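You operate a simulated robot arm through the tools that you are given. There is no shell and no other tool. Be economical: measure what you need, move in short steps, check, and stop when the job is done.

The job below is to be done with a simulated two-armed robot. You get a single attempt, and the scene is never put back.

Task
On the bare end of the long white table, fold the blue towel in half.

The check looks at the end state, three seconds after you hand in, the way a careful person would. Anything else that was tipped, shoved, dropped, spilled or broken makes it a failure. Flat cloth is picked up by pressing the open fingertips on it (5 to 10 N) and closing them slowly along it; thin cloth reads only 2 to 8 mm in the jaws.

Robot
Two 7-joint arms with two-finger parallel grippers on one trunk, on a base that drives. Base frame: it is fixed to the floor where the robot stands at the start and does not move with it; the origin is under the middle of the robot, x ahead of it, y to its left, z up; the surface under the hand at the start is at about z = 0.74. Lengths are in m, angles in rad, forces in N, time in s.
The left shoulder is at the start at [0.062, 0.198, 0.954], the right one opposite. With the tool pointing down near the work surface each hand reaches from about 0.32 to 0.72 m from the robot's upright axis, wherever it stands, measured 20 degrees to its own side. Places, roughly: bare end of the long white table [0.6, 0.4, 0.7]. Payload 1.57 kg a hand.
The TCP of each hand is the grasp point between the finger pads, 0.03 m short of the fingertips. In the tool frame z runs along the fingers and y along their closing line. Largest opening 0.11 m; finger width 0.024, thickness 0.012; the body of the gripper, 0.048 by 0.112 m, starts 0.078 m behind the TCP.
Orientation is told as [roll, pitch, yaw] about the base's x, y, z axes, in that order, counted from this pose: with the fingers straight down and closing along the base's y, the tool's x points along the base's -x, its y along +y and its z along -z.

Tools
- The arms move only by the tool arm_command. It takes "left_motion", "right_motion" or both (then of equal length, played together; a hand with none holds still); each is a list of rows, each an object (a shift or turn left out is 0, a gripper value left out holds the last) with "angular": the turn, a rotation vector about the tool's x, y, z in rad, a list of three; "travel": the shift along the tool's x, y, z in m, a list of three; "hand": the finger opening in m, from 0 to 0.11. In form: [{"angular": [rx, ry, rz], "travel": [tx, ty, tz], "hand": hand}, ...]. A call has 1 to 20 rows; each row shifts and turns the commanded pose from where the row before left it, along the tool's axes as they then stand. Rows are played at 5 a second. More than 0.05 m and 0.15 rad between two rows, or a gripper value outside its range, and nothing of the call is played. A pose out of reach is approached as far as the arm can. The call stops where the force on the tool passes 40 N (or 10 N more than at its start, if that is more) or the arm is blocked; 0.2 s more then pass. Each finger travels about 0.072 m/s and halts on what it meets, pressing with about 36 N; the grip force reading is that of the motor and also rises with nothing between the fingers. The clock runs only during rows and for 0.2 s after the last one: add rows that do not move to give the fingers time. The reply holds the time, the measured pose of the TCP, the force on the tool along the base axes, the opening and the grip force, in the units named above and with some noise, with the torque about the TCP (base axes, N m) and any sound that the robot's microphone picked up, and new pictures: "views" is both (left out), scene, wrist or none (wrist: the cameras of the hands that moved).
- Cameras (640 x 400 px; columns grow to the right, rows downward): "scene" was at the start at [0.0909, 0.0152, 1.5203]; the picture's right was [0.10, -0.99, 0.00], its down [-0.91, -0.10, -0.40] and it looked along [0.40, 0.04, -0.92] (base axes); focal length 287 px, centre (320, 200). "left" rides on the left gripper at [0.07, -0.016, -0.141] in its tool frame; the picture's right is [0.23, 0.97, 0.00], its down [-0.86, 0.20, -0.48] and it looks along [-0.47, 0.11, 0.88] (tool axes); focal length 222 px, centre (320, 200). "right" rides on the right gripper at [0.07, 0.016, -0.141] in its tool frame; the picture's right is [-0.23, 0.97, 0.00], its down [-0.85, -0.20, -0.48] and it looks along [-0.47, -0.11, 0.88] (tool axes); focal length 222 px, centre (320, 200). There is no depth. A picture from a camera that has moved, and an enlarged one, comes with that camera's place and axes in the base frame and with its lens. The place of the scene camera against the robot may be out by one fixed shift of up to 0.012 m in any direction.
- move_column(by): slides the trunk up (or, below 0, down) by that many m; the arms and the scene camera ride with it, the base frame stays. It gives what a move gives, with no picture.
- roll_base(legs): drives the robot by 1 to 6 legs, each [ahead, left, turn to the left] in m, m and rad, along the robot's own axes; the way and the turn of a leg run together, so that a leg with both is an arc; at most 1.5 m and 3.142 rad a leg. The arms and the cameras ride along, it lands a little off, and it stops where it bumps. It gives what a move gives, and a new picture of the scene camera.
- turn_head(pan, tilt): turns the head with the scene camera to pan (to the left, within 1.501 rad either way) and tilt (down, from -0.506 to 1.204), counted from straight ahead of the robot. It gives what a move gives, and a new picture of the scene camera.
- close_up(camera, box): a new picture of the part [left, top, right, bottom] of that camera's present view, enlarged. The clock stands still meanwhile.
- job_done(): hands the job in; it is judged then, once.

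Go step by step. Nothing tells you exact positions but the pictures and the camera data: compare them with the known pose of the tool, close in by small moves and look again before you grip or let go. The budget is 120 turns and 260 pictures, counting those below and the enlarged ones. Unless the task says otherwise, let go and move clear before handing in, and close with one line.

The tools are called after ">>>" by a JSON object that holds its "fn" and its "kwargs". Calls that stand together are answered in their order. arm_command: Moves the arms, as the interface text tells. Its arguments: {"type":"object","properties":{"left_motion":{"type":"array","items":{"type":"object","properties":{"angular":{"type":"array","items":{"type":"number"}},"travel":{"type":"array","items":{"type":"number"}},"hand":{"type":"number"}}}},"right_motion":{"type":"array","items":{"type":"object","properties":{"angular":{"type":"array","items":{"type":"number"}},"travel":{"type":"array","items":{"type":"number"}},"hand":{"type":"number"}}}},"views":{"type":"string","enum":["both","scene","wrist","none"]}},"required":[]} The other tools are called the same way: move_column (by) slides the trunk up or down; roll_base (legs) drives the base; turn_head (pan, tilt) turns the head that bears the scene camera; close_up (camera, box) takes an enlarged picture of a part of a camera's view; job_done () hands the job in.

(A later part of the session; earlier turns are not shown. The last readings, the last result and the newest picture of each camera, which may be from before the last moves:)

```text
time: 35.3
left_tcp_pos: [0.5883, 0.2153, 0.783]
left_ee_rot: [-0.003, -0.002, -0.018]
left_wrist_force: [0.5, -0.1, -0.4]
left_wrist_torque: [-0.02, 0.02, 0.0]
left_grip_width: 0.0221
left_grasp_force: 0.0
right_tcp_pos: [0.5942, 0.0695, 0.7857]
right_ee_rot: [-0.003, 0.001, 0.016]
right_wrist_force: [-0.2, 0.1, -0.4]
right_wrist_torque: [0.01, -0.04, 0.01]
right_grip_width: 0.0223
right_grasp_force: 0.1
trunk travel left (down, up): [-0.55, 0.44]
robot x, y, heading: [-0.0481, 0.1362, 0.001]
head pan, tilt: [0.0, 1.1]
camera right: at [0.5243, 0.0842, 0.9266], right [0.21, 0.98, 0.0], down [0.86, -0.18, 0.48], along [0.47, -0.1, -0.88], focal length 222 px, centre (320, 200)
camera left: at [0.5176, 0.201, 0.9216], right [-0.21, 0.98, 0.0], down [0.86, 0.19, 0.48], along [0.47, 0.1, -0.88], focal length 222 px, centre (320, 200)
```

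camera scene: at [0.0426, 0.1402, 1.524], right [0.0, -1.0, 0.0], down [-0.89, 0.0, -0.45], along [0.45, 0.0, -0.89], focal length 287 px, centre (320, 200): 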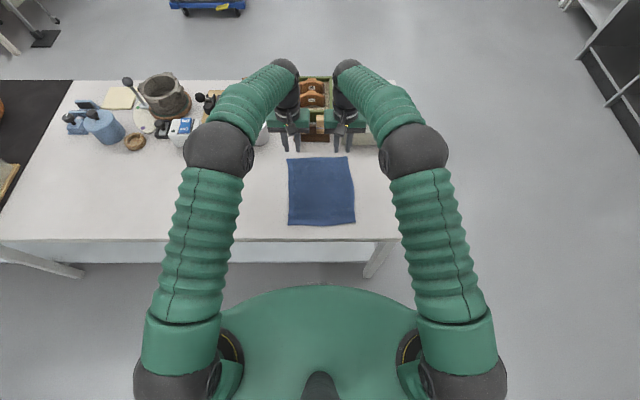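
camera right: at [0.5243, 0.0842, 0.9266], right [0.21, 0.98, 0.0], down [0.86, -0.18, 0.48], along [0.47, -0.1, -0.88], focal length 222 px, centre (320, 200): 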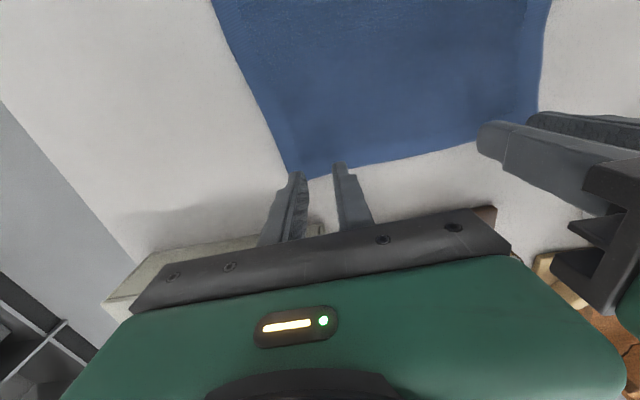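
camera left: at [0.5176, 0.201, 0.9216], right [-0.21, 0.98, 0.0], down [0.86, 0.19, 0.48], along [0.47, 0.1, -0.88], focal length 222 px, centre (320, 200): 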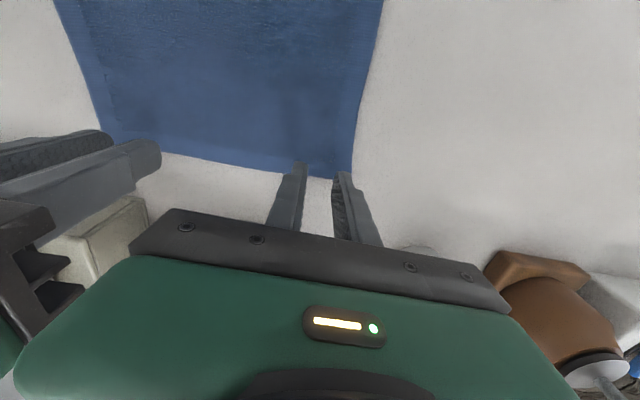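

Hem line under the fingers confirmed (left overlap ~1 cm, right ~1.5 cm). Small correction, then press.

>>> {"fn": "arm_command", "kwargs": {"left_motion": [{"travel": [0.002, 0, 0]}, {"travel": [0, 0, 0.003]}, {"travel": [0, 0, 0.003]}, {"travel": [0, 0, 0.002]}, {"travel": [0, 0, 0.001]}, {}, {}], "right_motion": [{"travel": [-0.002, 0.006, 0]}, {"travel": [0, 0, 0.003]}, {"travel": [0, 0, 0.003]}, {"travel": [0, 0, 0.003]}, {"travel": [0, 0, 0.002]}, {}, {}], "views": "wrist"}}

```text
time: 36.9
left_tcp_pos: [0.5859, 0.2171, 0.7733]
left_ee_rot: [0.0, -0.001, -0.017]
left_wrist_force: [0.6, -0.2, 2.4]
left_wrist_torque: [-0.01, -0.02, 0.01]
left_grip_width: 0.022
left_grasp_force: 0.1
right_tcp_pos: [0.5959, 0.0756, 0.7736]
right_ee_rot: [-0.003, 0.002, 0.016]
right_wrist_force: [2.1, -0.7, 9.1]
right_wrist_torque: [0.0, 0.01, 0.0]
right_grip_width: 0.0218
right_grasp_force: 0.1
trunk travel left (down, up): [-0.55, 0.44]
robot x, y, heading: [-0.0476, 0.1292, -0.001]
head pan, tilt: [0.0, 1.1]
camera right: at [0.5255, 0.0905, 0.9153], right [0.21, 0.98, 0.0], down [0.86, -0.18, 0.48], along [0.47, -0.1, -0.88], focal length 222 px, centre (320, 200)
camera left: at [0.516, 0.2018, 0.914], right [-0.21, 0.98, 0.0], down [0.86, 0.19, 0.48], along [0.47, 0.1, -0.88], focal length 222 px, centre (320, 200)
```

right: 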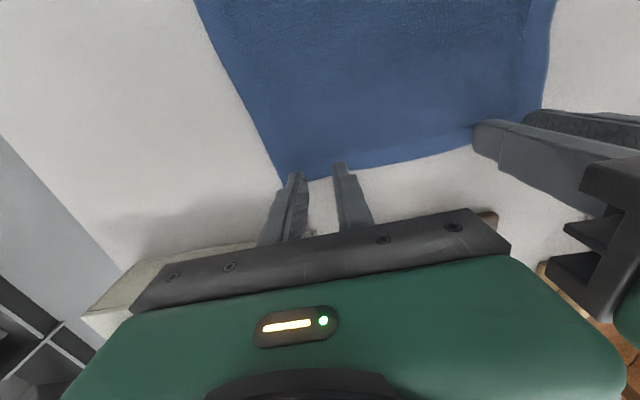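
left: 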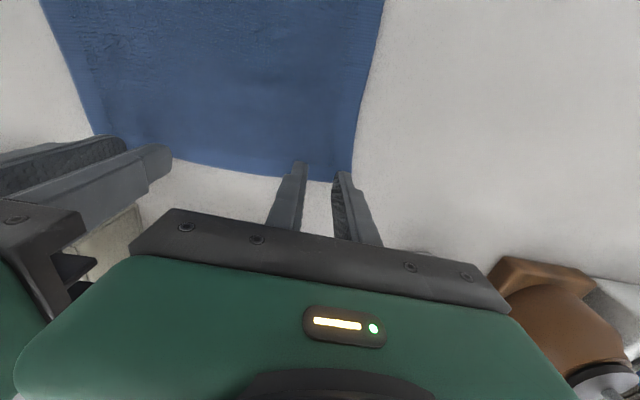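

Pressing the left a bit more and closing slowly.

>>> {"fn": "arm_command", "kwargs": {"left_motion": [{"travel": [0, 0, 0.0015]}, {}, {"hand": 0.02}, {"hand": 0.018}, {"hand": 0.016}, {"hand": 0.014}, {"hand": 0.012}, {"hand": 0.01}, {"hand": 0.008}, {"hand": 0.006}, {"hand": 0.004}, {"hand": 0.002}, {"hand": 0.0}, {}, {}, {}], "right_motion": [{}, {}, {"hand": 0.02}, {"hand": 0.018}, {"hand": 0.016}, {"hand": 0.014}, {"hand": 0.012}, {"hand": 0.01}, {"hand": 0.008}, {"hand": 0.006}, {"hand": 0.004}, {"hand": 0.002}, {"hand": 0.0}, {}, {}, {}], "views": "wrist"}}

```text
time: 40.3
left_tcp_pos: [0.587, 0.2168, 0.773]
left_ee_rot: [-0.001, -0.003, -0.017]
left_wrist_force: [0.0, 0.9, 7.5]
left_wrist_torque: [0.0, 0.03, -0.02]
left_grip_width: 0.0
left_grasp_force: 21.0
right_tcp_pos: [0.5952, 0.0755, 0.7727]
right_ee_rot: [-0.005, 0.0, 0.018]
right_wrist_force: [-0.1, 1.4, 9.4]
right_wrist_torque: [0.07, 0.06, 0.0]
right_grip_width: 0.0032
right_grasp_force: 24.1
trunk travel left (down, up): [-0.55, 0.44]
robot x, y, heading: [-0.0518, 0.1337, 0.001]
head pan, tilt: [0.0, 1.1]
camera right: at [0.5245, 0.0908, 0.9153], right [0.21, 0.98, 0.0], down [0.86, -0.18, 0.48], along [0.47, -0.1, -0.88], focal length 222 px, centre (320, 200)
camera left: at [0.5161, 0.2023, 0.9131], right [-0.21, 0.98, 0.0], down [0.86, 0.19, 0.48], along [0.47, 0.1, -0.88], focal length 222 px, centre (320, 200)
```

right: 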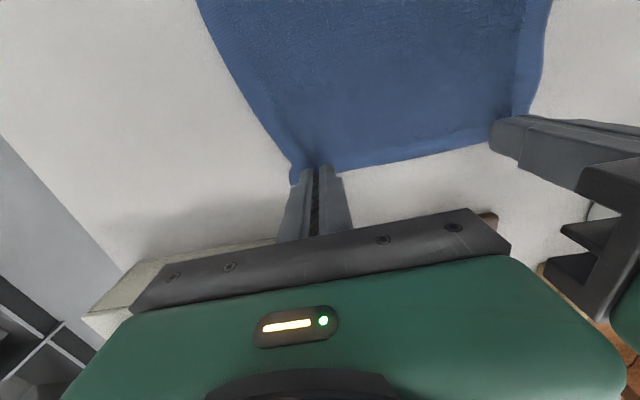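
left: 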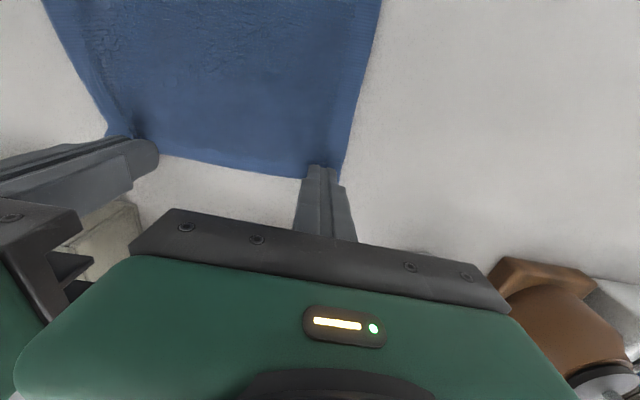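

The right hand holds the hem; the left slipped off. I reopen the left, shift 6 mm inward over the cloth, and press again.

>>> {"fn": "arm_command", "kwargs": {"left_motion": [{"travel": [0, 0, -0.008]}, {"hand": 0.028}, {}, {"travel": [0.007, 0, 0]}, {"travel": [0, 0, 0.004]}, {"travel": [0, 0, 0.004]}, {}, {}], "views": "wrist"}}

```text
time: 42.1
left_tcp_pos: [0.5777, 0.2169, 0.7729]
left_ee_rot: [-0.002, -0.004, -0.017]
left_wrist_force: [0.0, -0.7, 7.8]
left_wrist_torque: [-0.06, -0.03, -0.02]
left_grip_width: 0.0277
left_grasp_force: 0.0
right_tcp_pos: [0.5952, 0.0754, 0.7731]
right_ee_rot: [-0.003, -0.001, 0.017]
right_wrist_force: [0.0, 1.1, 8.9]
right_wrist_torque: [0.03, 0.1, 0.0]
right_grip_width: 0.003
right_grasp_force: 24.1
trunk travel left (down, up): [-0.55, 0.44]
robot x, y, heading: [-0.0487, 0.1324, 0.003]
head pan, tilt: [0.0, 1.1]
camera left: at [0.5086, 0.2028, 0.9132], right [-0.21, 0.98, 0.0], down [0.86, 0.19, 0.48], along [0.47, 0.1, -0.88], focal length 222 px, centre (320, 200)
```

left: 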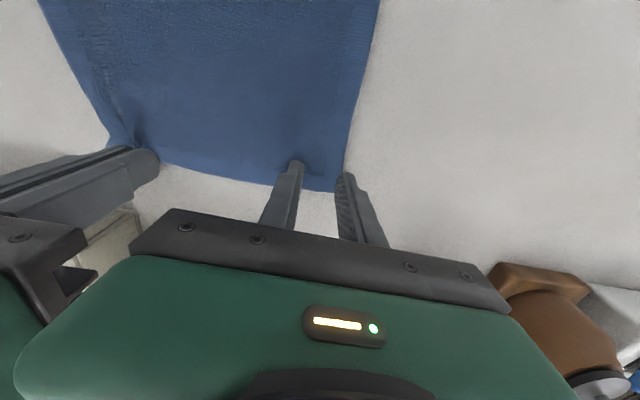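

The outer finger is just off the cloth's side; I shift 9 mm to the right, press, and close.

>>> {"fn": "arm_command", "kwargs": {"left_motion": [{"travel": [0, 0, -0.006]}, {"travel": [0, -0.009, 0]}, {"travel": [0, 0, 0.004]}, {"travel": [0, 0, 0.0025]}, {}, {}, {"hand": 0.026}, {"hand": 0.024}, {"hand": 0.022}, {"hand": 0.02}, {"hand": 0.018}, {"hand": 0.016}, {"hand": 0.013}, {"hand": 0.01}, {"hand": 0.007}, {"hand": 0.004}, {"hand": 0.0}, {}, {}], "views": "wrist"}}

```text
time: 46.1
left_tcp_pos: [0.5781, 0.2063, 0.7736]
left_ee_rot: [-0.002, -0.004, -0.019]
left_wrist_force: [0.1, -13.6, 12.0]
left_wrist_torque: [-0.46, 0.01, -0.01]
left_grip_width: 0.0046
left_grasp_force: 25.1
right_tcp_pos: [0.5956, 0.0751, 0.7729]
right_ee_rot: [-0.002, 0.0, 0.018]
right_wrist_force: [-0.1, 11.8, 7.0]
right_wrist_torque: [0.39, 0.01, -0.15]
right_grip_width: 0.0033
right_grasp_force: 24.1
trunk travel left (down, up): [-0.55, 0.44]
robot x, y, heading: [-0.0548, 0.1328, 0.003]
head pan, tilt: [0.0, 1.1]
camera left: at [0.5081, 0.1923, 0.9132], right [-0.21, 0.98, 0.0], down [0.86, 0.19, 0.48], along [0.47, 0.1, -0.88], focal length 222 px, centre (320, 200)
```

left: 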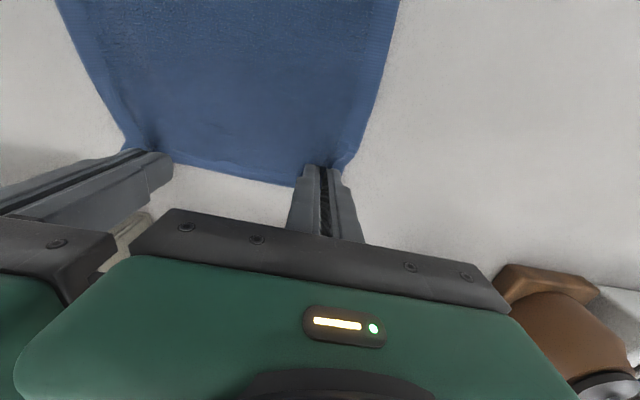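

Both hands hold the hem (4.6 and 3.2 mm) with slight tension. I relax 3 mm each inward and carry along the first half of the arc.

>>> {"fn": "arm_command", "kwargs": {"left_motion": [{"travel": [0, -0.003, 0]}, {"travel": [0.0016, -0.0013, -0.0182]}, {"travel": [0.0047, -0.0013, -0.0177]}, {"travel": [0.0077, -0.0013, -0.0166]}, {"travel": [0.0105, -0.0013, -0.015]}, {"travel": [0.0129, -0.0013, -0.0129]}, {"travel": [0.015, -0.0013, -0.0105]}, {"travel": [0.0166, -0.0013, -0.0077]}, {}], "right_motion": [{"travel": [0, 0.003, 0]}, {"travel": [0.0016, -0.0009, -0.0182]}, {"travel": [0.0047, -0.0009, -0.0177]}, {"travel": [0.0077, -0.0009, -0.0166]}, {"travel": [0.0105, -0.0009, -0.015]}, {"travel": [0.0129, -0.0009, -0.0129]}, {"travel": [0.015, -0.0009, -0.0105]}, {"travel": [0.0166, -0.0009, -0.0077]}, {}], "views": "both"}}

```text
time: 48.1
left_tcp_pos: [0.5112, 0.1958, 0.8693]
left_ee_rot: [-0.001, 0.0, -0.019]
left_wrist_force: [0.1, -4.8, -0.8]
left_wrist_torque: [-0.12, 0.02, 0.02]
left_grip_width: 0.0037
left_grasp_force: 24.2
right_tcp_pos: [0.5268, 0.0693, 0.8717]
right_ee_rot: [-0.004, 0.004, 0.016]
right_wrist_force: [-0.8, 5.3, -0.7]
right_wrist_torque: [0.14, -0.03, -0.04]
right_grip_width: 0.0032
right_grasp_force: 24.0
trunk travel left (down, up): [-0.55, 0.44]
robot x, y, heading: [-0.0494, 0.1321, -0.001]
head pan, tilt: [0.0, 1.1]
camera scene: at [0.0474, 0.14, 1.5236], right [0.0, -1.0, 0.0], down [-0.89, 0.0, -0.45], along [0.45, 0.0, -0.89], focal length 287 px, centre (320, 200)
camera right: at [0.4577, 0.0852, 1.0137], right [0.21, 0.98, 0.0], down [0.86, -0.18, 0.48], along [0.47, -0.1, -0.88], focal length 222 px, centre (320, 200)
camera left: at [0.4404, 0.1819, 1.0093], right [-0.21, 0.98, 0.0], down [0.86, 0.19, 0.48], along [0.47, 0.1, -0.88], focal length 222 px, centre (320, 200)
```

scene: 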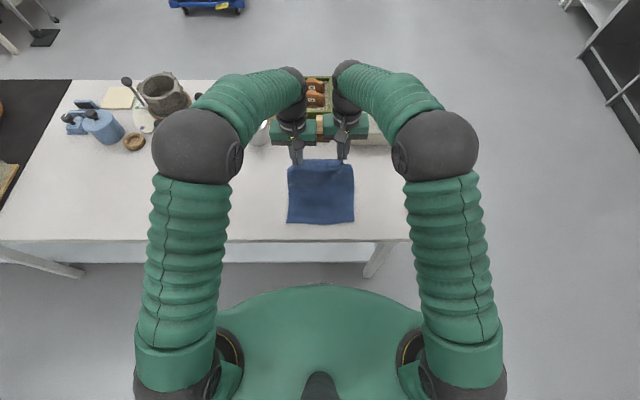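
right: 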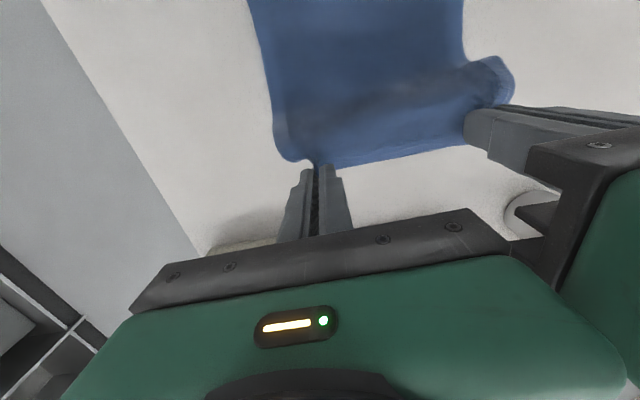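
left: 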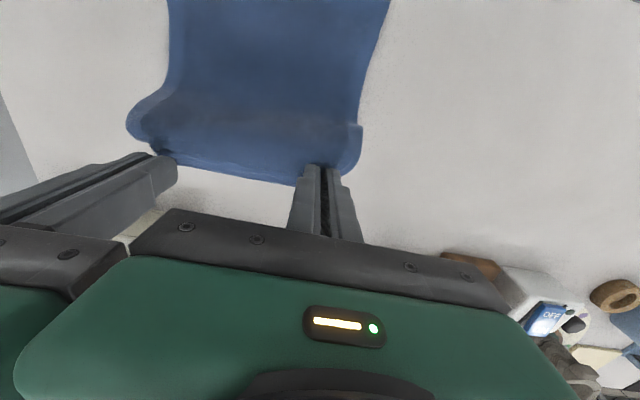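

The hem is lifting well and the near half stays put. Continuing the arc down to about 3.5 cm above the near edge.

>>> {"fn": "arm_command", "kwargs": {"left_motion": [{"travel": [0.0177, -0.0013, -0.0047]}, {"travel": [0.0182, -0.0013, -0.0016]}, {"travel": [0.0182, -0.0013, 0.0016]}, {"travel": [0.0177, -0.0013, 0.0047]}, {"travel": [0.0166, -0.0013, 0.0077]}, {"travel": [0.015, -0.0013, 0.0105]}, {"travel": [0.0129, -0.0013, 0.0129]}, {"travel": [0.0105, -0.0013, 0.015]}, {"travel": [0.0077, -0.0013, 0.0166]}, {}, {}], "right_motion": [{"travel": [0.0177, -0.0009, -0.0047]}, {"travel": [0.0182, -0.0009, -0.0016]}, {"travel": [0.0182, -0.0009, 0.0016]}, {"travel": [0.0177, -0.0009, 0.0047]}, {"travel": [0.0166, -0.0009, 0.0077]}, {"travel": [0.015, -0.0009, 0.0105]}, {"travel": [0.0129, -0.0009, 0.0129]}, {"travel": [0.0105, -0.0009, 0.015]}, {"travel": [0.0077, -0.0009, 0.0166]}, {}, {}], "views": "both"}}

```text
time: 50.5
left_tcp_pos: [0.375, 0.1873, 0.8074]
left_ee_rot: [-0.001, -0.002, -0.018]
left_wrist_force: [-0.5, -4.9, 0.7]
left_wrist_torque: [-0.14, 0.01, 0.01]
left_grip_width: 0.0036
left_grasp_force: 25.0
right_tcp_pos: [0.3918, 0.0595, 0.8087]
right_ee_rot: [-0.004, 0.001, 0.017]
right_wrist_force: [0.3, 5.1, 0.0]
right_wrist_torque: [0.17, 0.01, -0.07]
right_grip_width: 0.0031
right_grasp_force: 24.4
trunk travel left (down, up): [-0.55, 0.44]
robot x, y, heading: [-0.0489, 0.1333, -0.003]
head pan, tilt: [0.0, 1.1]
camera scene: at [0.0452, 0.1399, 1.5238], right [0.0, -1.0, 0.0], down [-0.89, 0.0, -0.45], along [0.45, 0.0, -0.89], focal length 287 px, centre (320, 200)
camera right: at [0.3226, 0.0756, 0.9518], right [0.21, 0.98, 0.0], down [0.86, -0.18, 0.48], along [0.47, -0.1, -0.88], focal length 222 px, centre (320, 200)
camera left: at [0.306, 0.173, 0.9474], right [-0.21, 0.98, 0.0], down [0.86, 0.19, 0.48], along [0.47, 0.1, -0.88], focal length 222 px, centre (320, 200)
```

scene: 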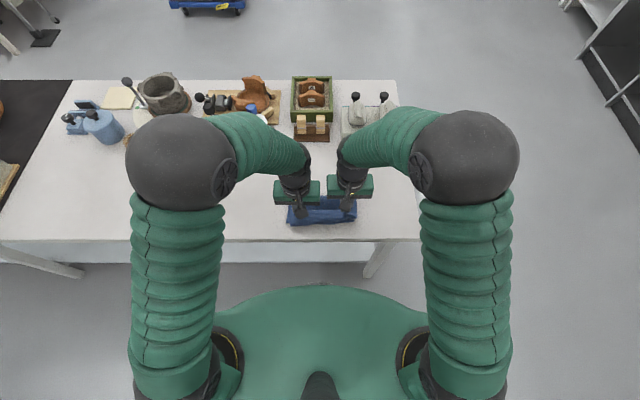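
right: 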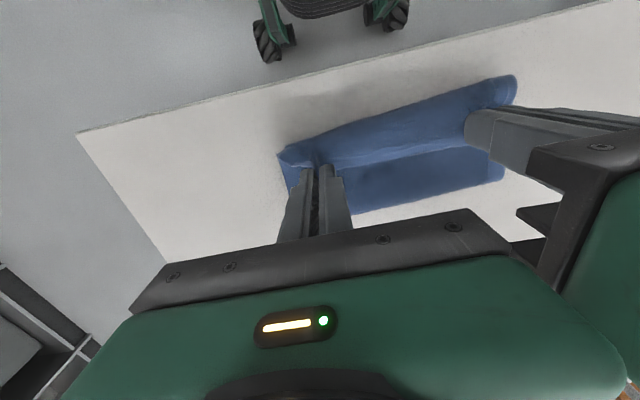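
left: 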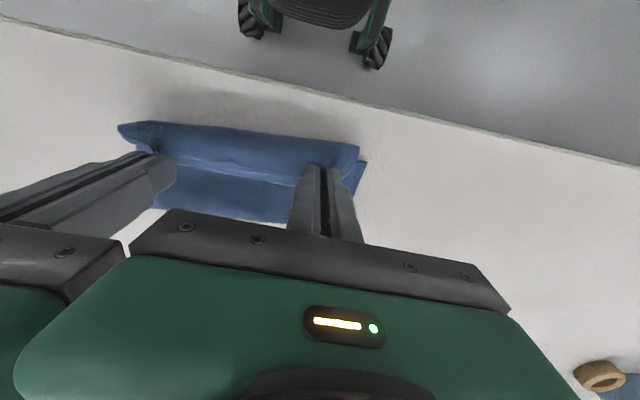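

The hem is over the near edge. I zoom in before lowering.

>>> {"fn": "close_up", "kwargs": {"camera": "left", "box": [100, 80, 400, 267]}}

>>> {"fn": "close_up", "kwargs": {"camera": "right", "box": [240, 50, 540, 237]}}

>>> {"fn": "close_up", "kwargs": {"camera": "scene", "box": [240, 160, 400, 260]}}

```text
2.13 times, centred on (250, 174) of left
camera zoom: at [0.306, 0.173, 0.9474], right [-0.21, 0.98, 0.0], down [0.86, 0.19, 0.48], along [0.47, 0.1, -0.88], focal length 474 px, centre (469, 256)
```

zoom: 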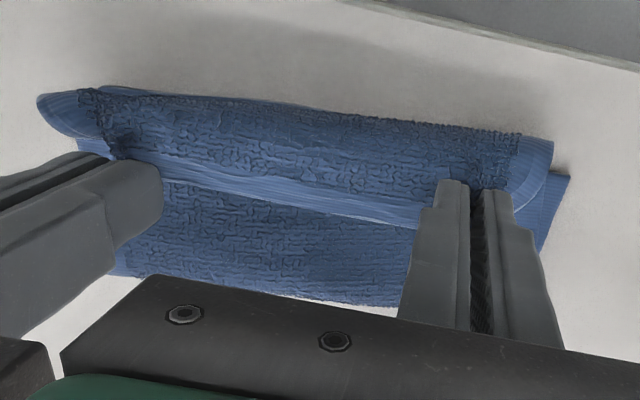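

```text
2.13 times, centred on (390, 144) of right
camera zoom: at [0.3226, 0.0756, 0.9518], right [0.21, 0.98, 0.0], down [0.86, -0.18, 0.48], along [0.47, -0.1, -0.88], focal length 474 px, centre (171, 320)
```

zoom: 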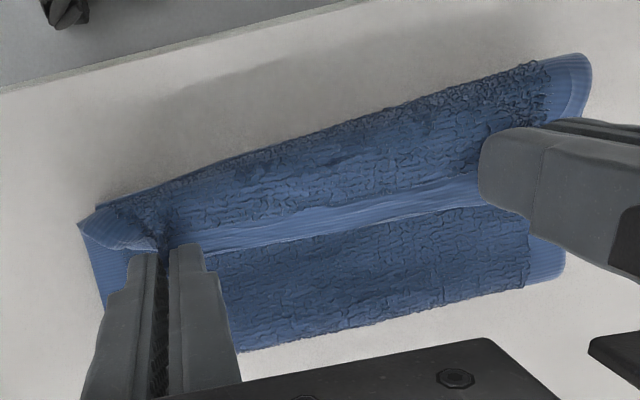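

```text
4.00 times, centred on (320, 210) of scene
camera zoom: at [0.0452, 0.1399, 1.5238], right [0.0, -1.0, 0.0], down [-0.89, 0.0, -0.45], along [0.45, 0.0, -0.89], focal length 1147 px, centre (320, 160)
```

zoom: 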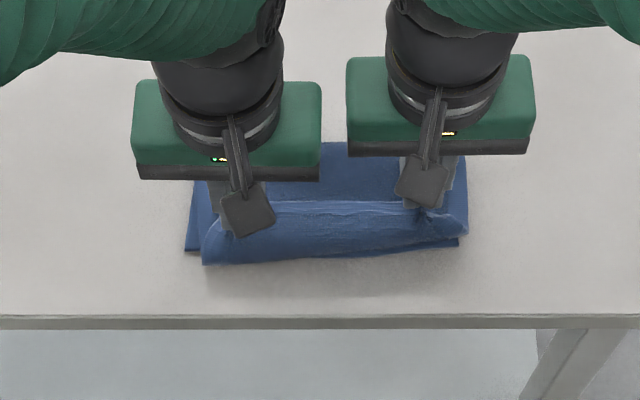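

The hem is curling back because the upper layer has slack looping under the fingers. I raise and pull slightly toward me, tilting the hands forward 0.3, to draw the upper layer taut before letting go.

>>> {"fn": "arm_command", "kwargs": {"left_motion": [{"travel": [0.003, 0, -0.01]}, {"travel": [0.003, 0, -0.01]}, {"travel": [0.003, 0, -0.01]}, {"angular": [0, -0.1, 0]}, {"angular": [0, -0.1, 0]}, {"angular": [0, -0.1, 0]}, {}, {}], "right_motion": [{"travel": [0.003, 0, -0.01]}, {"travel": [0.003, 0, -0.01]}, {"travel": [0.003, 0, -0.01]}, {"angular": [0, -0.1, 0]}, {"angular": [0, -0.1, 0]}, {"angular": [0, -0.1, 0]}, {}, {}], "views": "both"}}

>>> {"fn": "close_up", "kwargs": {"camera": "scene", "box": [240, 160, 400, 260]}}

```text
time: 52.3
left_tcp_pos: [0.3766, 0.2095, 0.8383]
left_ee_rot: [-0.002, -0.305, 0.049]
left_wrist_force: [-2.1, -27.1, -0.2]
left_wrist_torque: [-0.85, 0.04, -0.27]
left_grip_width: 0.0071
left_grasp_force: 26.1
right_tcp_pos: [0.3815, 0.0608, 0.8393]
right_ee_rot: [-0.001, -0.302, 0.02]
right_wrist_force: [1.5, 26.2, 0.7]
right_wrist_torque: [0.92, -0.09, -0.06]
right_grip_width: 0.0032
right_grasp_force: 24.5
trunk travel left (down, up): [-0.55, 0.44]
robot x, y, heading: [-0.0515, 0.1315, 0.002]
head pan, tilt: [0.0, 1.1]
camera scene: at [0.0443, 0.1397, 1.5239], right [0.0, -1.0, 0.0], down [-0.89, 0.0, -0.45], along [0.45, 0.0, -0.89], focal length 287 px, centre (320, 200)
camera right: at [0.2738, 0.0753, 0.9545], right [0.2, 0.98, 0.07], down [0.68, -0.18, 0.71], along [0.71, -0.1, -0.7], focal length 222 px, centre (320, 200)
camera left: at [0.2683, 0.1896, 0.9511], right [-0.26, 0.96, -0.07], down [0.66, 0.23, 0.71], along [0.7, 0.14, -0.7], focal length 222 px, centre (320, 200)
```

scene: 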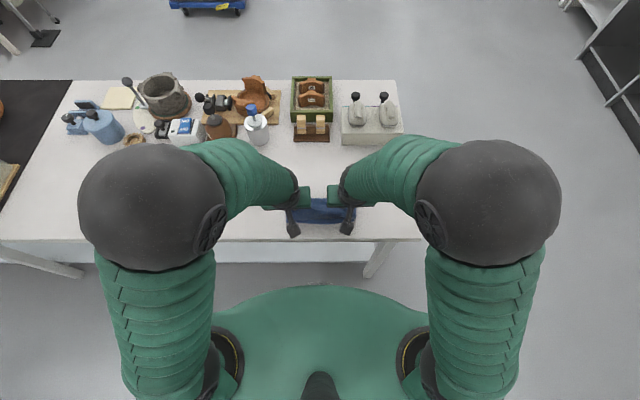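
right: 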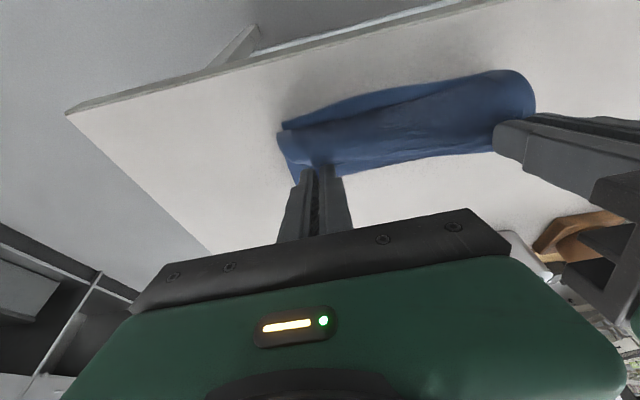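
left: 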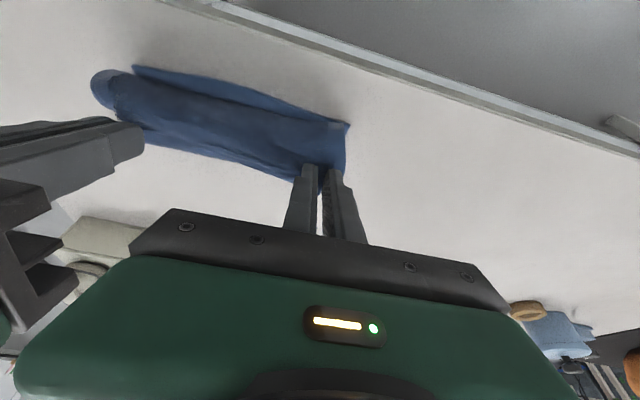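

```text
4.00 times, centred on (320, 210) of scene
camera zoom: at [0.0443, 0.1397, 1.5239], right [0.0, -1.0, 0.0], down [-0.89, 0.0, -0.45], along [0.45, 0.0, -0.89], focal length 1147 px, centre (320, 160)
```

zoom: 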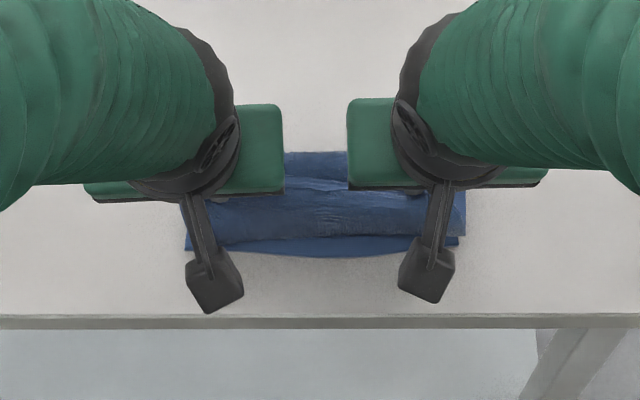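

The tilt pushed the left hand outward and tensioned the hem (27 N). I return to vertical to relax it and look.

>>> {"fn": "arm_command", "kwargs": {"left_motion": [{"angular": [0, 0.1, 0]}, {"angular": [0, 0.1, 0]}, {"angular": [0, 0.1, 0]}, {}, {}], "right_motion": [{"angular": [0, 0.1, 0]}, {"angular": [0, 0.1, 0]}, {"angular": [0, 0.1, 0]}, {}, {}], "views": "none"}}

>>> {"fn": "close_up", "kwargs": {"camera": "right", "box": [240, 50, 540, 237]}}

>>> {"fn": "close_up", "kwargs": {"camera": "left", "box": [100, 80, 400, 267]}}

>>> {"fn": "close_up", "kwargs": {"camera": "scene", "box": [240, 160, 400, 260]}}

```text
time: 53.5
left_tcp_pos: [0.3675, 0.187, 0.8369]
left_ee_rot: [-0.003, 0.0, -0.017]
left_wrist_force: [-0.1, -2.2, -0.1]
left_wrist_torque: [-0.03, 0.01, -0.01]
left_grip_width: 0.0034
left_grasp_force: 24.2
right_tcp_pos: [0.382, 0.0601, 0.8394]
right_ee_rot: [-0.005, 0.005, 0.019]
right_wrist_force: [1.0, 2.1, -0.2]
right_wrist_torque: [0.06, -0.02, -0.02]
right_grip_width: 0.0022
right_grasp_force: 24.2
trunk travel left (down, up): [-0.55, 0.44]
robot x, y, heading: [-0.0463, 0.1295, 0.003]
head pan, tilt: [0.0, 1.1]
```

```text
2.13 times, centred on (390, 144) of right
camera zoom: at [0.3129, 0.0753, 0.9809], right [0.21, 0.98, 0.0], down [0.86, -0.18, 0.48], along [0.47, -0.1, -0.88], focal length 474 px, centre (171, 320)
```

zoom: 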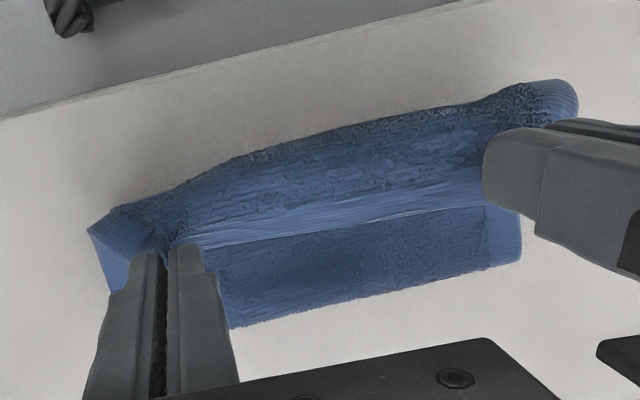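

```text
2.13 times, centred on (250, 174) of left
camera zoom: at [0.2965, 0.1734, 0.9773], right [-0.21, 0.98, 0.0], down [0.86, 0.19, 0.48], along [0.47, 0.1, -0.88], focal length 474 px, centre (469, 256)
```

zoom: 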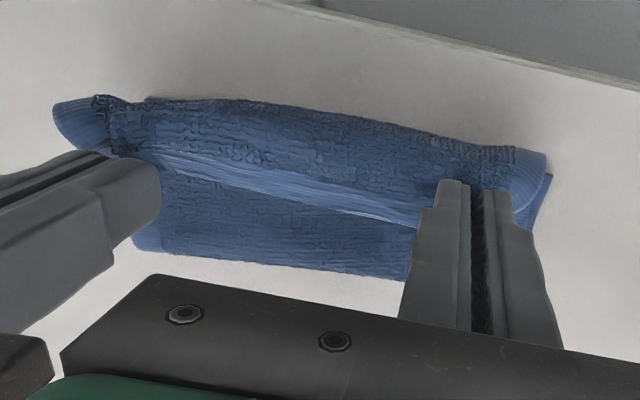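

```text
4.00 times, centred on (320, 210) of scene
camera zoom: at [0.0451, 0.1399, 1.5238], right [0.0, -1.0, 0.0], down [-0.89, 0.0, -0.45], along [0.45, 0.0, -0.89], focal length 1147 px, centre (320, 160)
```

zoom: 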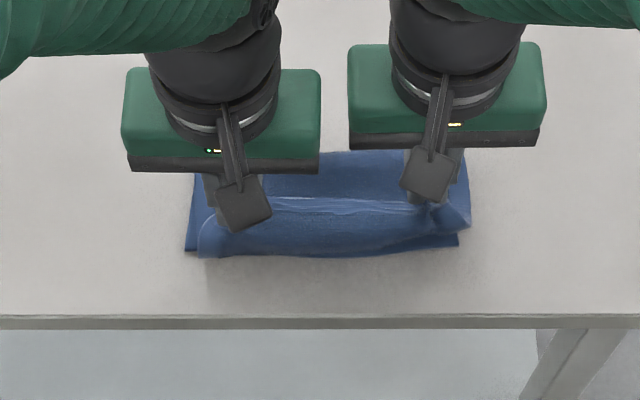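

There is still a loop, and the fold line has crept to x≈0.447 instead of ≈0.48. I move the hands 3.5 cm away from me so the fold line lays back out.

>>> {"fn": "arm_command", "kwargs": {"left_motion": [{"travel": [-0.012, 0, 0.004]}, {"travel": [-0.012, 0, 0.004]}, {"travel": [-0.012, 0, 0.004]}, {}, {}], "right_motion": [{"travel": [-0.012, 0, 0.004]}, {"travel": [-0.012, 0, 0.004]}, {"travel": [-0.012, 0, 0.004]}, {}, {}], "views": "none"}}

>>> {"fn": "close_up", "kwargs": {"camera": "right", "box": [240, 50, 540, 237]}}

>>> {"fn": "close_up", "kwargs": {"camera": "scene", "box": [240, 160, 400, 260]}}

```text
time: 54.7
left_tcp_pos: [0.4029, 0.1872, 0.825]
left_ee_rot: [-0.004, 0.0, -0.016]
left_wrist_force: [0.1, -0.8, -0.1]
left_wrist_torque: [0.02, -0.03, 0.0]
left_grip_width: 0.0031
left_grasp_force: 24.6
right_tcp_pos: [0.4189, 0.0603, 0.8271]
right_ee_rot: [-0.003, 0.001, 0.017]
right_wrist_force: [0.5, 2.1, 0.7]
right_wrist_torque: [0.05, 0.03, -0.03]
right_grip_width: 0.0019
right_grasp_force: 23.8
trunk travel left (down, up): [-0.55, 0.44]
robot x, y, heading: [-0.0495, 0.1339, -0.002]
head pan, tilt: [0.0, 1.1]
```

```text
2.13 times, centred on (390, 144) of right
camera zoom: at [0.349, 0.0759, 0.9692], right [0.21, 0.98, 0.0], down [0.86, -0.18, 0.48], along [0.47, -0.1, -0.88], focal length 474 px, centre (171, 320)
```

zoom: 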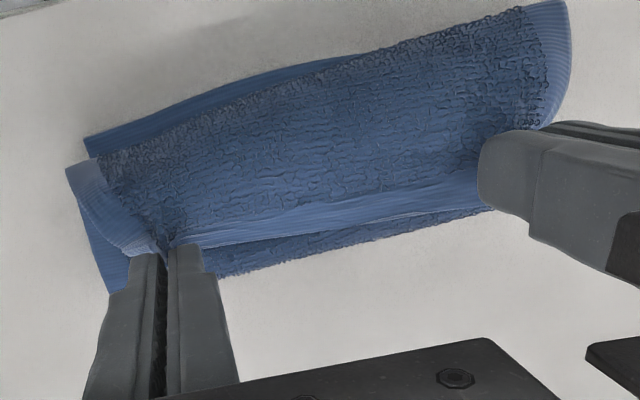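

```text
4.00 times, centred on (320, 210) of scene
camera zoom: at [0.0455, 0.1399, 1.5237], right [0.0, -1.0, 0.0], down [-0.89, 0.0, -0.45], along [0.45, 0.0, -0.89], focal length 1147 px, centre (320, 160)
```

zoom: 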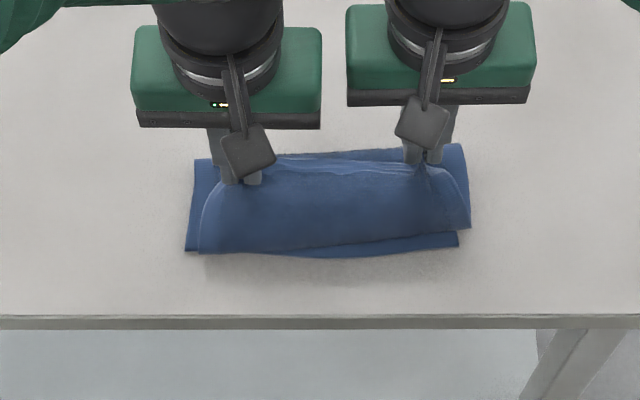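

The slack just grows the loop. Better: go back up to where the flap stands nearly vertical (which resets the fold line), then drop the flap from a lean toward me so the hem can straighten in the fall. Raising and moving away now.

>>> {"fn": "arm_command", "kwargs": {"left_motion": [{"travel": [-0.015, 0, -0.012]}, {"travel": [-0.018, 0, -0.012]}, {"travel": [-0.018, 0, -0.01]}, {"travel": [-0.018, 0, -0.01]}, {"travel": [-0.018, 0, -0.006]}, {"travel": [-0.018, 0, 0]}, {}, {}], "right_motion": [{"travel": [-0.015, 0, -0.012]}, {"travel": [-0.018, 0, -0.012]}, {"travel": [-0.018, 0, -0.01]}, {"travel": [-0.018, 0, -0.01]}, {"travel": [-0.018, 0, -0.006]}, {"travel": [-0.018, 0, 0]}, {}, {}], "views": "wrist"}}

>>> {"fn": "close_up", "kwargs": {"camera": "scene", "box": [240, 140, 400, 240]}}

```text
time: 56.5
left_tcp_pos: [0.508, 0.1839, 0.8746]
left_ee_rot: [-0.003, 0.001, -0.017]
left_wrist_force: [-0.1, -1.0, 0.2]
left_wrist_torque: [0.0, -0.02, 0.0]
left_grip_width: 0.0035
left_grasp_force: 24.4
right_tcp_pos: [0.5241, 0.0637, 0.8763]
right_ee_rot: [-0.004, 0.001, 0.017]
right_wrist_force: [-0.3, -0.3, -0.3]
right_wrist_torque: [0.0, 0.0, 0.01]
right_grip_width: 0.0021
right_grasp_force: 23.6
trunk travel left (down, up): [-0.55, 0.44]
robot x, y, heading: [-0.0483, 0.1331, -0.001]
head pan, tilt: [0.0, 1.1]
camera right: at [0.4547, 0.0789, 1.0188], right [0.21, 0.98, 0.0], down [0.86, -0.18, 0.48], along [0.47, -0.1, -0.88], focal length 222 px, centre (320, 200)
camera left: at [0.4381, 0.1702, 1.0149], right [-0.21, 0.98, 0.0], down [0.86, 0.19, 0.48], along [0.47, 0.1, -0.88], focal length 222 px, centre (320, 200)
```

right: 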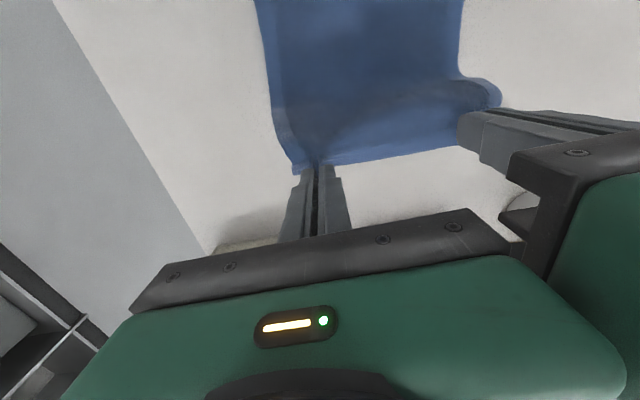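
left: 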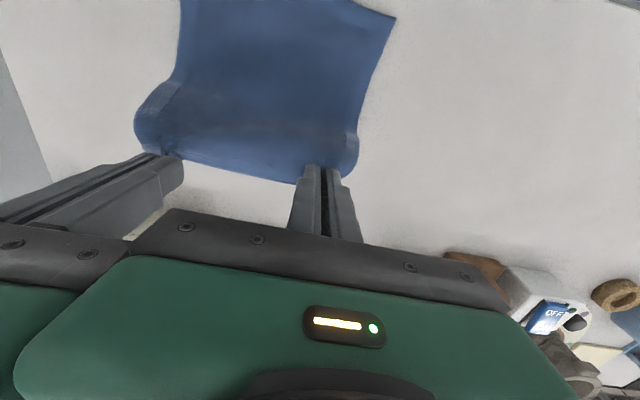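

```text
4.00 times, centred on (320, 190) of scene
camera zoom: at [0.0464, 0.1399, 1.5237], right [0.0, -1.0, 0.0], down [-0.89, 0.0, -0.45], along [0.45, 0.0, -0.89], focal length 1147 px, centre (320, 240)
```

zoom: 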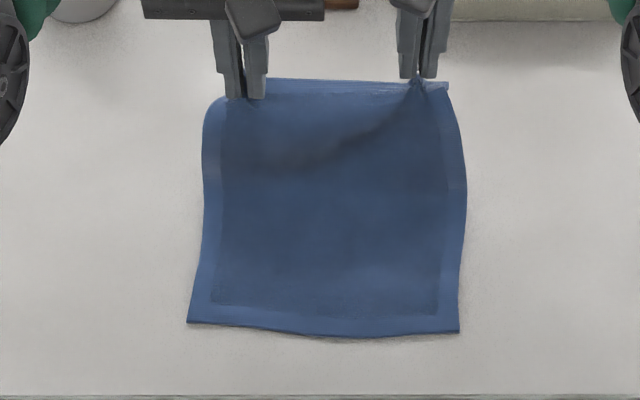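

The flap is back up and everything is clean. I try tilting the fingers forward here (hands further from the body), 0.3 rad, and check tension.

>>> {"fn": "arm_command", "kwargs": {"left_motion": [{"angular": [0, -0.1, 0]}, {"angular": [0, -0.1, 0]}, {"angular": [0, -0.1, 0]}, {}], "right_motion": [{"angular": [0, -0.1, 0]}, {"angular": [0, -0.1, 0]}, {"angular": [0, -0.1, 0]}, {}], "views": "none"}}

```text
time: 57.5
left_tcp_pos: [0.5077, 0.1846, 0.8747]
left_ee_rot: [0.0, -0.302, -0.018]
left_wrist_force: [0.6, -0.1, 0.1]
left_wrist_torque: [0.01, -0.02, 0.0]
left_grip_width: 0.0036
left_grasp_force: 24.3
right_tcp_pos: [0.5237, 0.0634, 0.8762]
right_ee_rot: [-0.004, -0.298, 0.021]
right_wrist_force: [-0.5, -0.1, -0.8]
right_wrist_torque: [-0.03, 0.02, -0.01]
right_grip_width: 0.0019
right_grasp_force: 23.3
trunk travel left (down, up): [-0.55, 0.44]
robot x, y, heading: [-0.0533, 0.1315, 0.004]
head pan, tilt: [0.0, 1.1]
```

No trouble. Two more 0.1 steps.

>>> {"fn": "arm_command", "kwargs": {"left_motion": [{"angular": [0, -0.1, 0]}, {"angular": [0, -0.1, 0]}, {}], "right_motion": [{"angular": [0, -0.1, 0]}, {"angular": [0, -0.1, 0]}, {}], "views": "none"}}

```text
time: 58.3
left_tcp_pos: [0.5089, 0.1851, 0.8746]
left_ee_rot: [-0.003, -0.501, -0.015]
left_wrist_force: [0.2, -0.4, -0.7]
left_wrist_torque: [-0.01, -0.04, -0.03]
left_grip_width: 0.0033
left_grasp_force: 24.2
right_tcp_pos: [0.5236, 0.0621, 0.8768]
right_ee_rot: [-0.005, -0.5, 0.018]
right_wrist_force: [-0.7, 0.2, 0.3]
right_wrist_torque: [-0.01, 0.04, -0.01]
right_grip_width: 0.0019
right_grasp_force: 23.9
trunk travel left (down, up): [-0.55, 0.44]
robot x, y, heading: [-0.0528, 0.136, 0.001]
head pan, tilt: [0.0, 1.1]
```

Still fine. I move 4 cm further out for room and add 0.3 more tilt.

>>> {"fn": "arm_command", "kwargs": {"left_motion": [{"travel": [-0.0093, 0, 0.0108]}, {"travel": [-0.0093, 0, 0.0108]}, {"travel": [-0.0093, 0, 0.0108]}, {"angular": [0, -0.1, 0]}, {"angular": [0, -0.1, 0]}, {"angular": [0, -0.1, 0]}, {}], "right_motion": [{"travel": [-0.0093, 0, 0.0108]}, {"travel": [-0.0093, 0, 0.0108]}, {"travel": [-0.0093, 0, 0.0108]}, {"angular": [0, -0.1, 0]}, {"angular": [0, -0.1, 0]}, {"angular": [0, -0.1, 0]}, {}], "views": "wrist"}}

```text
time: 59.6
left_tcp_pos: [0.5728, 0.2991, 0.8805]
left_ee_rot: [-0.045, -0.786, 0.229]
left_wrist_force: [-0.2, -0.7, -1.7]
left_wrist_torque: [0.04, 0.02, -0.05]
left_grip_width: 0.0031
left_grasp_force: 24.0
right_tcp_pos: [0.5798, 0.0083, 0.8827]
right_ee_rot: [0.03, -0.785, -0.112]
right_wrist_force: [0.6, -0.3, -1.1]
right_wrist_torque: [-0.01, 0.0, 0.01]
right_grip_width: 0.0002
right_grasp_force: 21.7
trunk travel left (down, up): [-0.55, 0.44]
robot x, y, heading: [-0.0496, 0.1292, -0.0]
head pan, tilt: [0.0, 1.1]
stopped in row 6 (left hand): the arm was blocked; the commanded pose is now the measured one
camera right: at [0.4331, 0.0368, 0.9346], right [0.25, 0.95, 0.18], down [0.24, -0.24, 0.94], along [0.94, -0.19, -0.29], focal length 222 px, centre (320, 200)
camera left: at [0.4283, 0.2558, 0.9298], right [-0.35, 0.92, -0.19], down [0.22, 0.28, 0.94], along [0.91, 0.28, -0.29], focal length 222 px, centre (320, 200)
```

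right: 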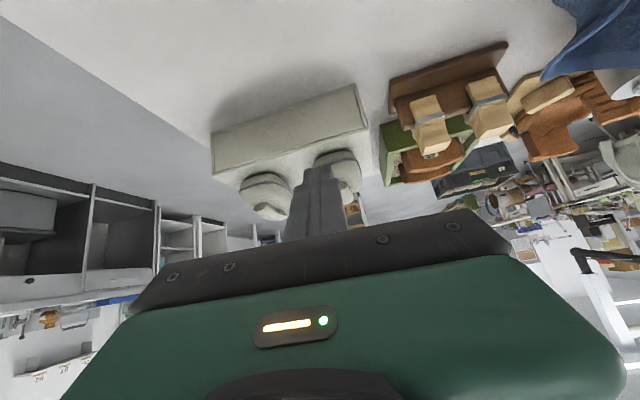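
left: 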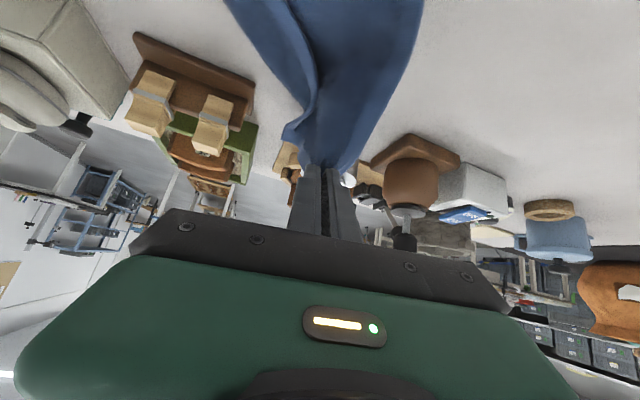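

The right grip was lost in the tilt; left still holds. I restore vertical, lay the left corner back to its original place on the table, and will re-grip (limiting tilt to 0.5 next time).

>>> {"fn": "arm_command", "kwargs": {"left_motion": [{"angular": [0.0068, 0.1124, 0.0285]}, {"angular": [0.0068, 0.1124, 0.0285]}, {"angular": [0.0068, 0.1124, 0.0285]}, {"angular": [0.0068, 0.1124, 0.0285]}, {"angular": [0.0068, 0.1124, 0.0285]}, {"angular": [0.0068, 0.1124, 0.0285]}, {"angular": [0.0068, 0.1124, 0.0285]}, {"travel": [0.008, -0.028, 0.017]}, {"travel": [0.008, -0.028, 0.017]}, {"travel": [0.007, -0.028, 0.016]}, {}], "right_motion": [{"angular": [-0.0022, 0.1123, -0.0135]}, {"angular": [-0.0022, 0.1123, -0.0135]}, {"angular": [-0.0022, 0.1123, -0.0135]}, {"angular": [-0.0022, 0.1123, -0.0135]}, {"angular": [-0.0022, 0.1123, -0.0135]}, {"angular": [-0.0022, 0.1123, -0.0135]}, {"angular": [-0.0022, 0.1123, -0.0135]}, {}, {}, {}, {}], "views": "both"}}

```text
time: 62.0
left_tcp_pos: [0.5461, 0.206, 0.826]
left_ee_rot: [0.001, 0.002, -0.011]
left_wrist_force: [0.4, 0.3, -0.5]
left_wrist_torque: [-0.01, 0.01, 0.05]
left_grip_width: 0.0031
left_grasp_force: 24.3
right_tcp_pos: [0.5785, 0.0164, 0.8799]
right_ee_rot: [0.001, 0.0, 0.015]
right_wrist_force: [0.2, 0.6, -0.7]
right_wrist_torque: [0.0, -0.01, -0.01]
right_grip_width: 0.0
right_grasp_force: 21.2
trunk travel left (down, up): [-0.55, 0.44]
robot x, y, heading: [-0.0524, 0.1336, 0.001]
head pan, tilt: [0.0, 1.1]
camera scene: at [0.0458, 0.1402, 1.5237], right [0.0, -1.0, 0.0], down [-0.89, 0.0, -0.45], along [0.45, 0.0, -0.89], focal length 287 px, centre (320, 200)
camera right: at [0.5076, 0.0317, 1.0222], right [0.21, 0.98, 0.0], down [0.86, -0.19, 0.48], along [0.47, -0.1, -0.88], focal length 222 px, centre (320, 200)
camera left: at [0.4761, 0.1912, 0.966], right [-0.21, 0.98, 0.0], down [0.86, 0.19, 0.48], along [0.47, 0.1, -0.88], focal length 222 px, centre (320, 200)
```

scene: 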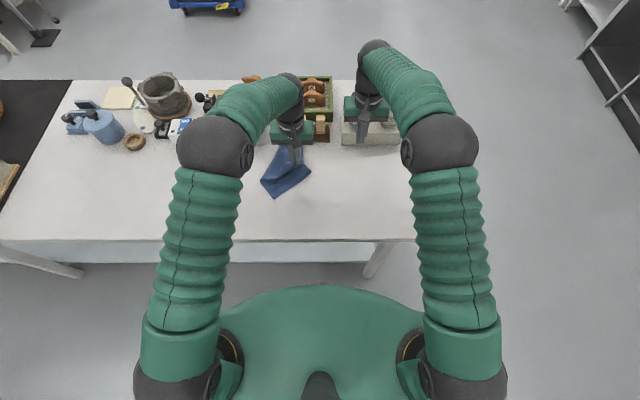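
right: 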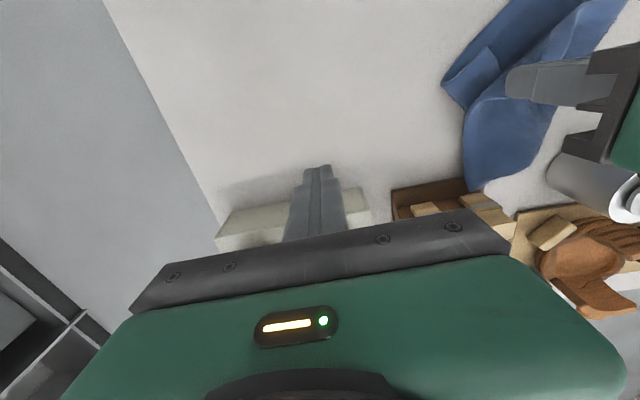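
left: 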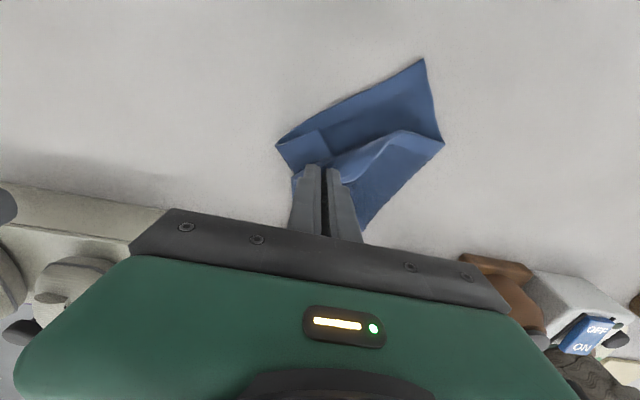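

The towel was dragged by the single left hand. I look closely before recovering it, without moving anything.

>>> {"fn": "close_up", "kwargs": {"camera": "scene", "box": [220, 110, 380, 210]}}

>>> {"fn": "close_up", "kwargs": {"camera": "left", "box": [220, 30, 480, 250]}}

>>> {"fn": "close_up", "kwargs": {"camera": "right", "box": [360, 0, 640, 240]}}

```text
4.00 times, centred on (300, 160) of scene
camera zoom: at [0.0458, 0.1402, 1.5237], right [0.0, -1.0, 0.0], down [-0.89, 0.0, -0.45], along [0.45, 0.0, -0.89], focal length 1147 px, centre (400, 360)
```

zoom: 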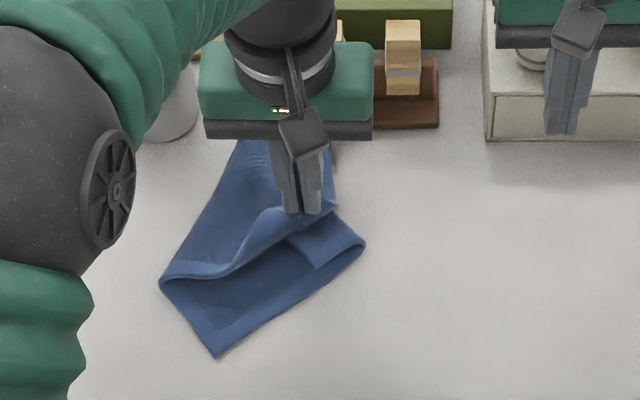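

```text
1.82 times, centred on (350, 140) of left
camera zoom: at [0.4761, 0.1912, 0.966], right [-0.21, 0.98, 0.0], down [0.86, 0.19, 0.48], along [0.47, 0.1, -0.88], focal length 404 px, centre (266, 309)
```

zoom: 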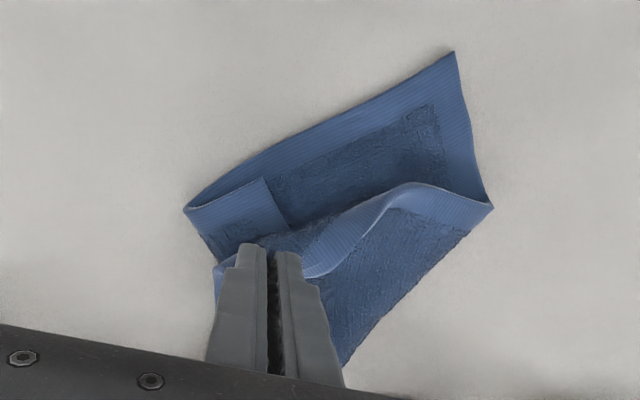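

```text
1.67 times, centred on (500, 120) of right
camera zoom: at [0.5076, 0.0317, 1.0222], right [0.21, 0.98, 0.0], down [0.86, -0.19, 0.48], along [0.47, -0.1, -0.88], focal length 370 px, centre (20, 333)
```

zoom: 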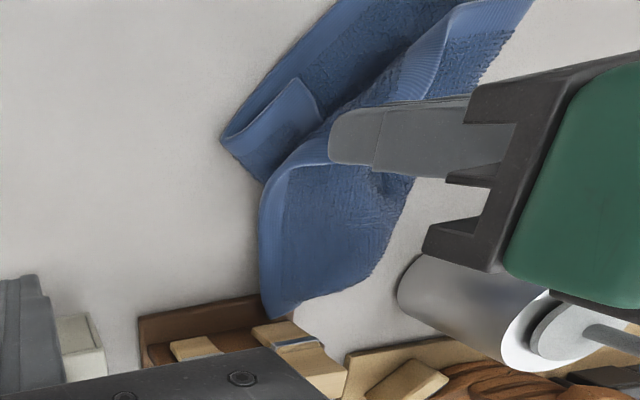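

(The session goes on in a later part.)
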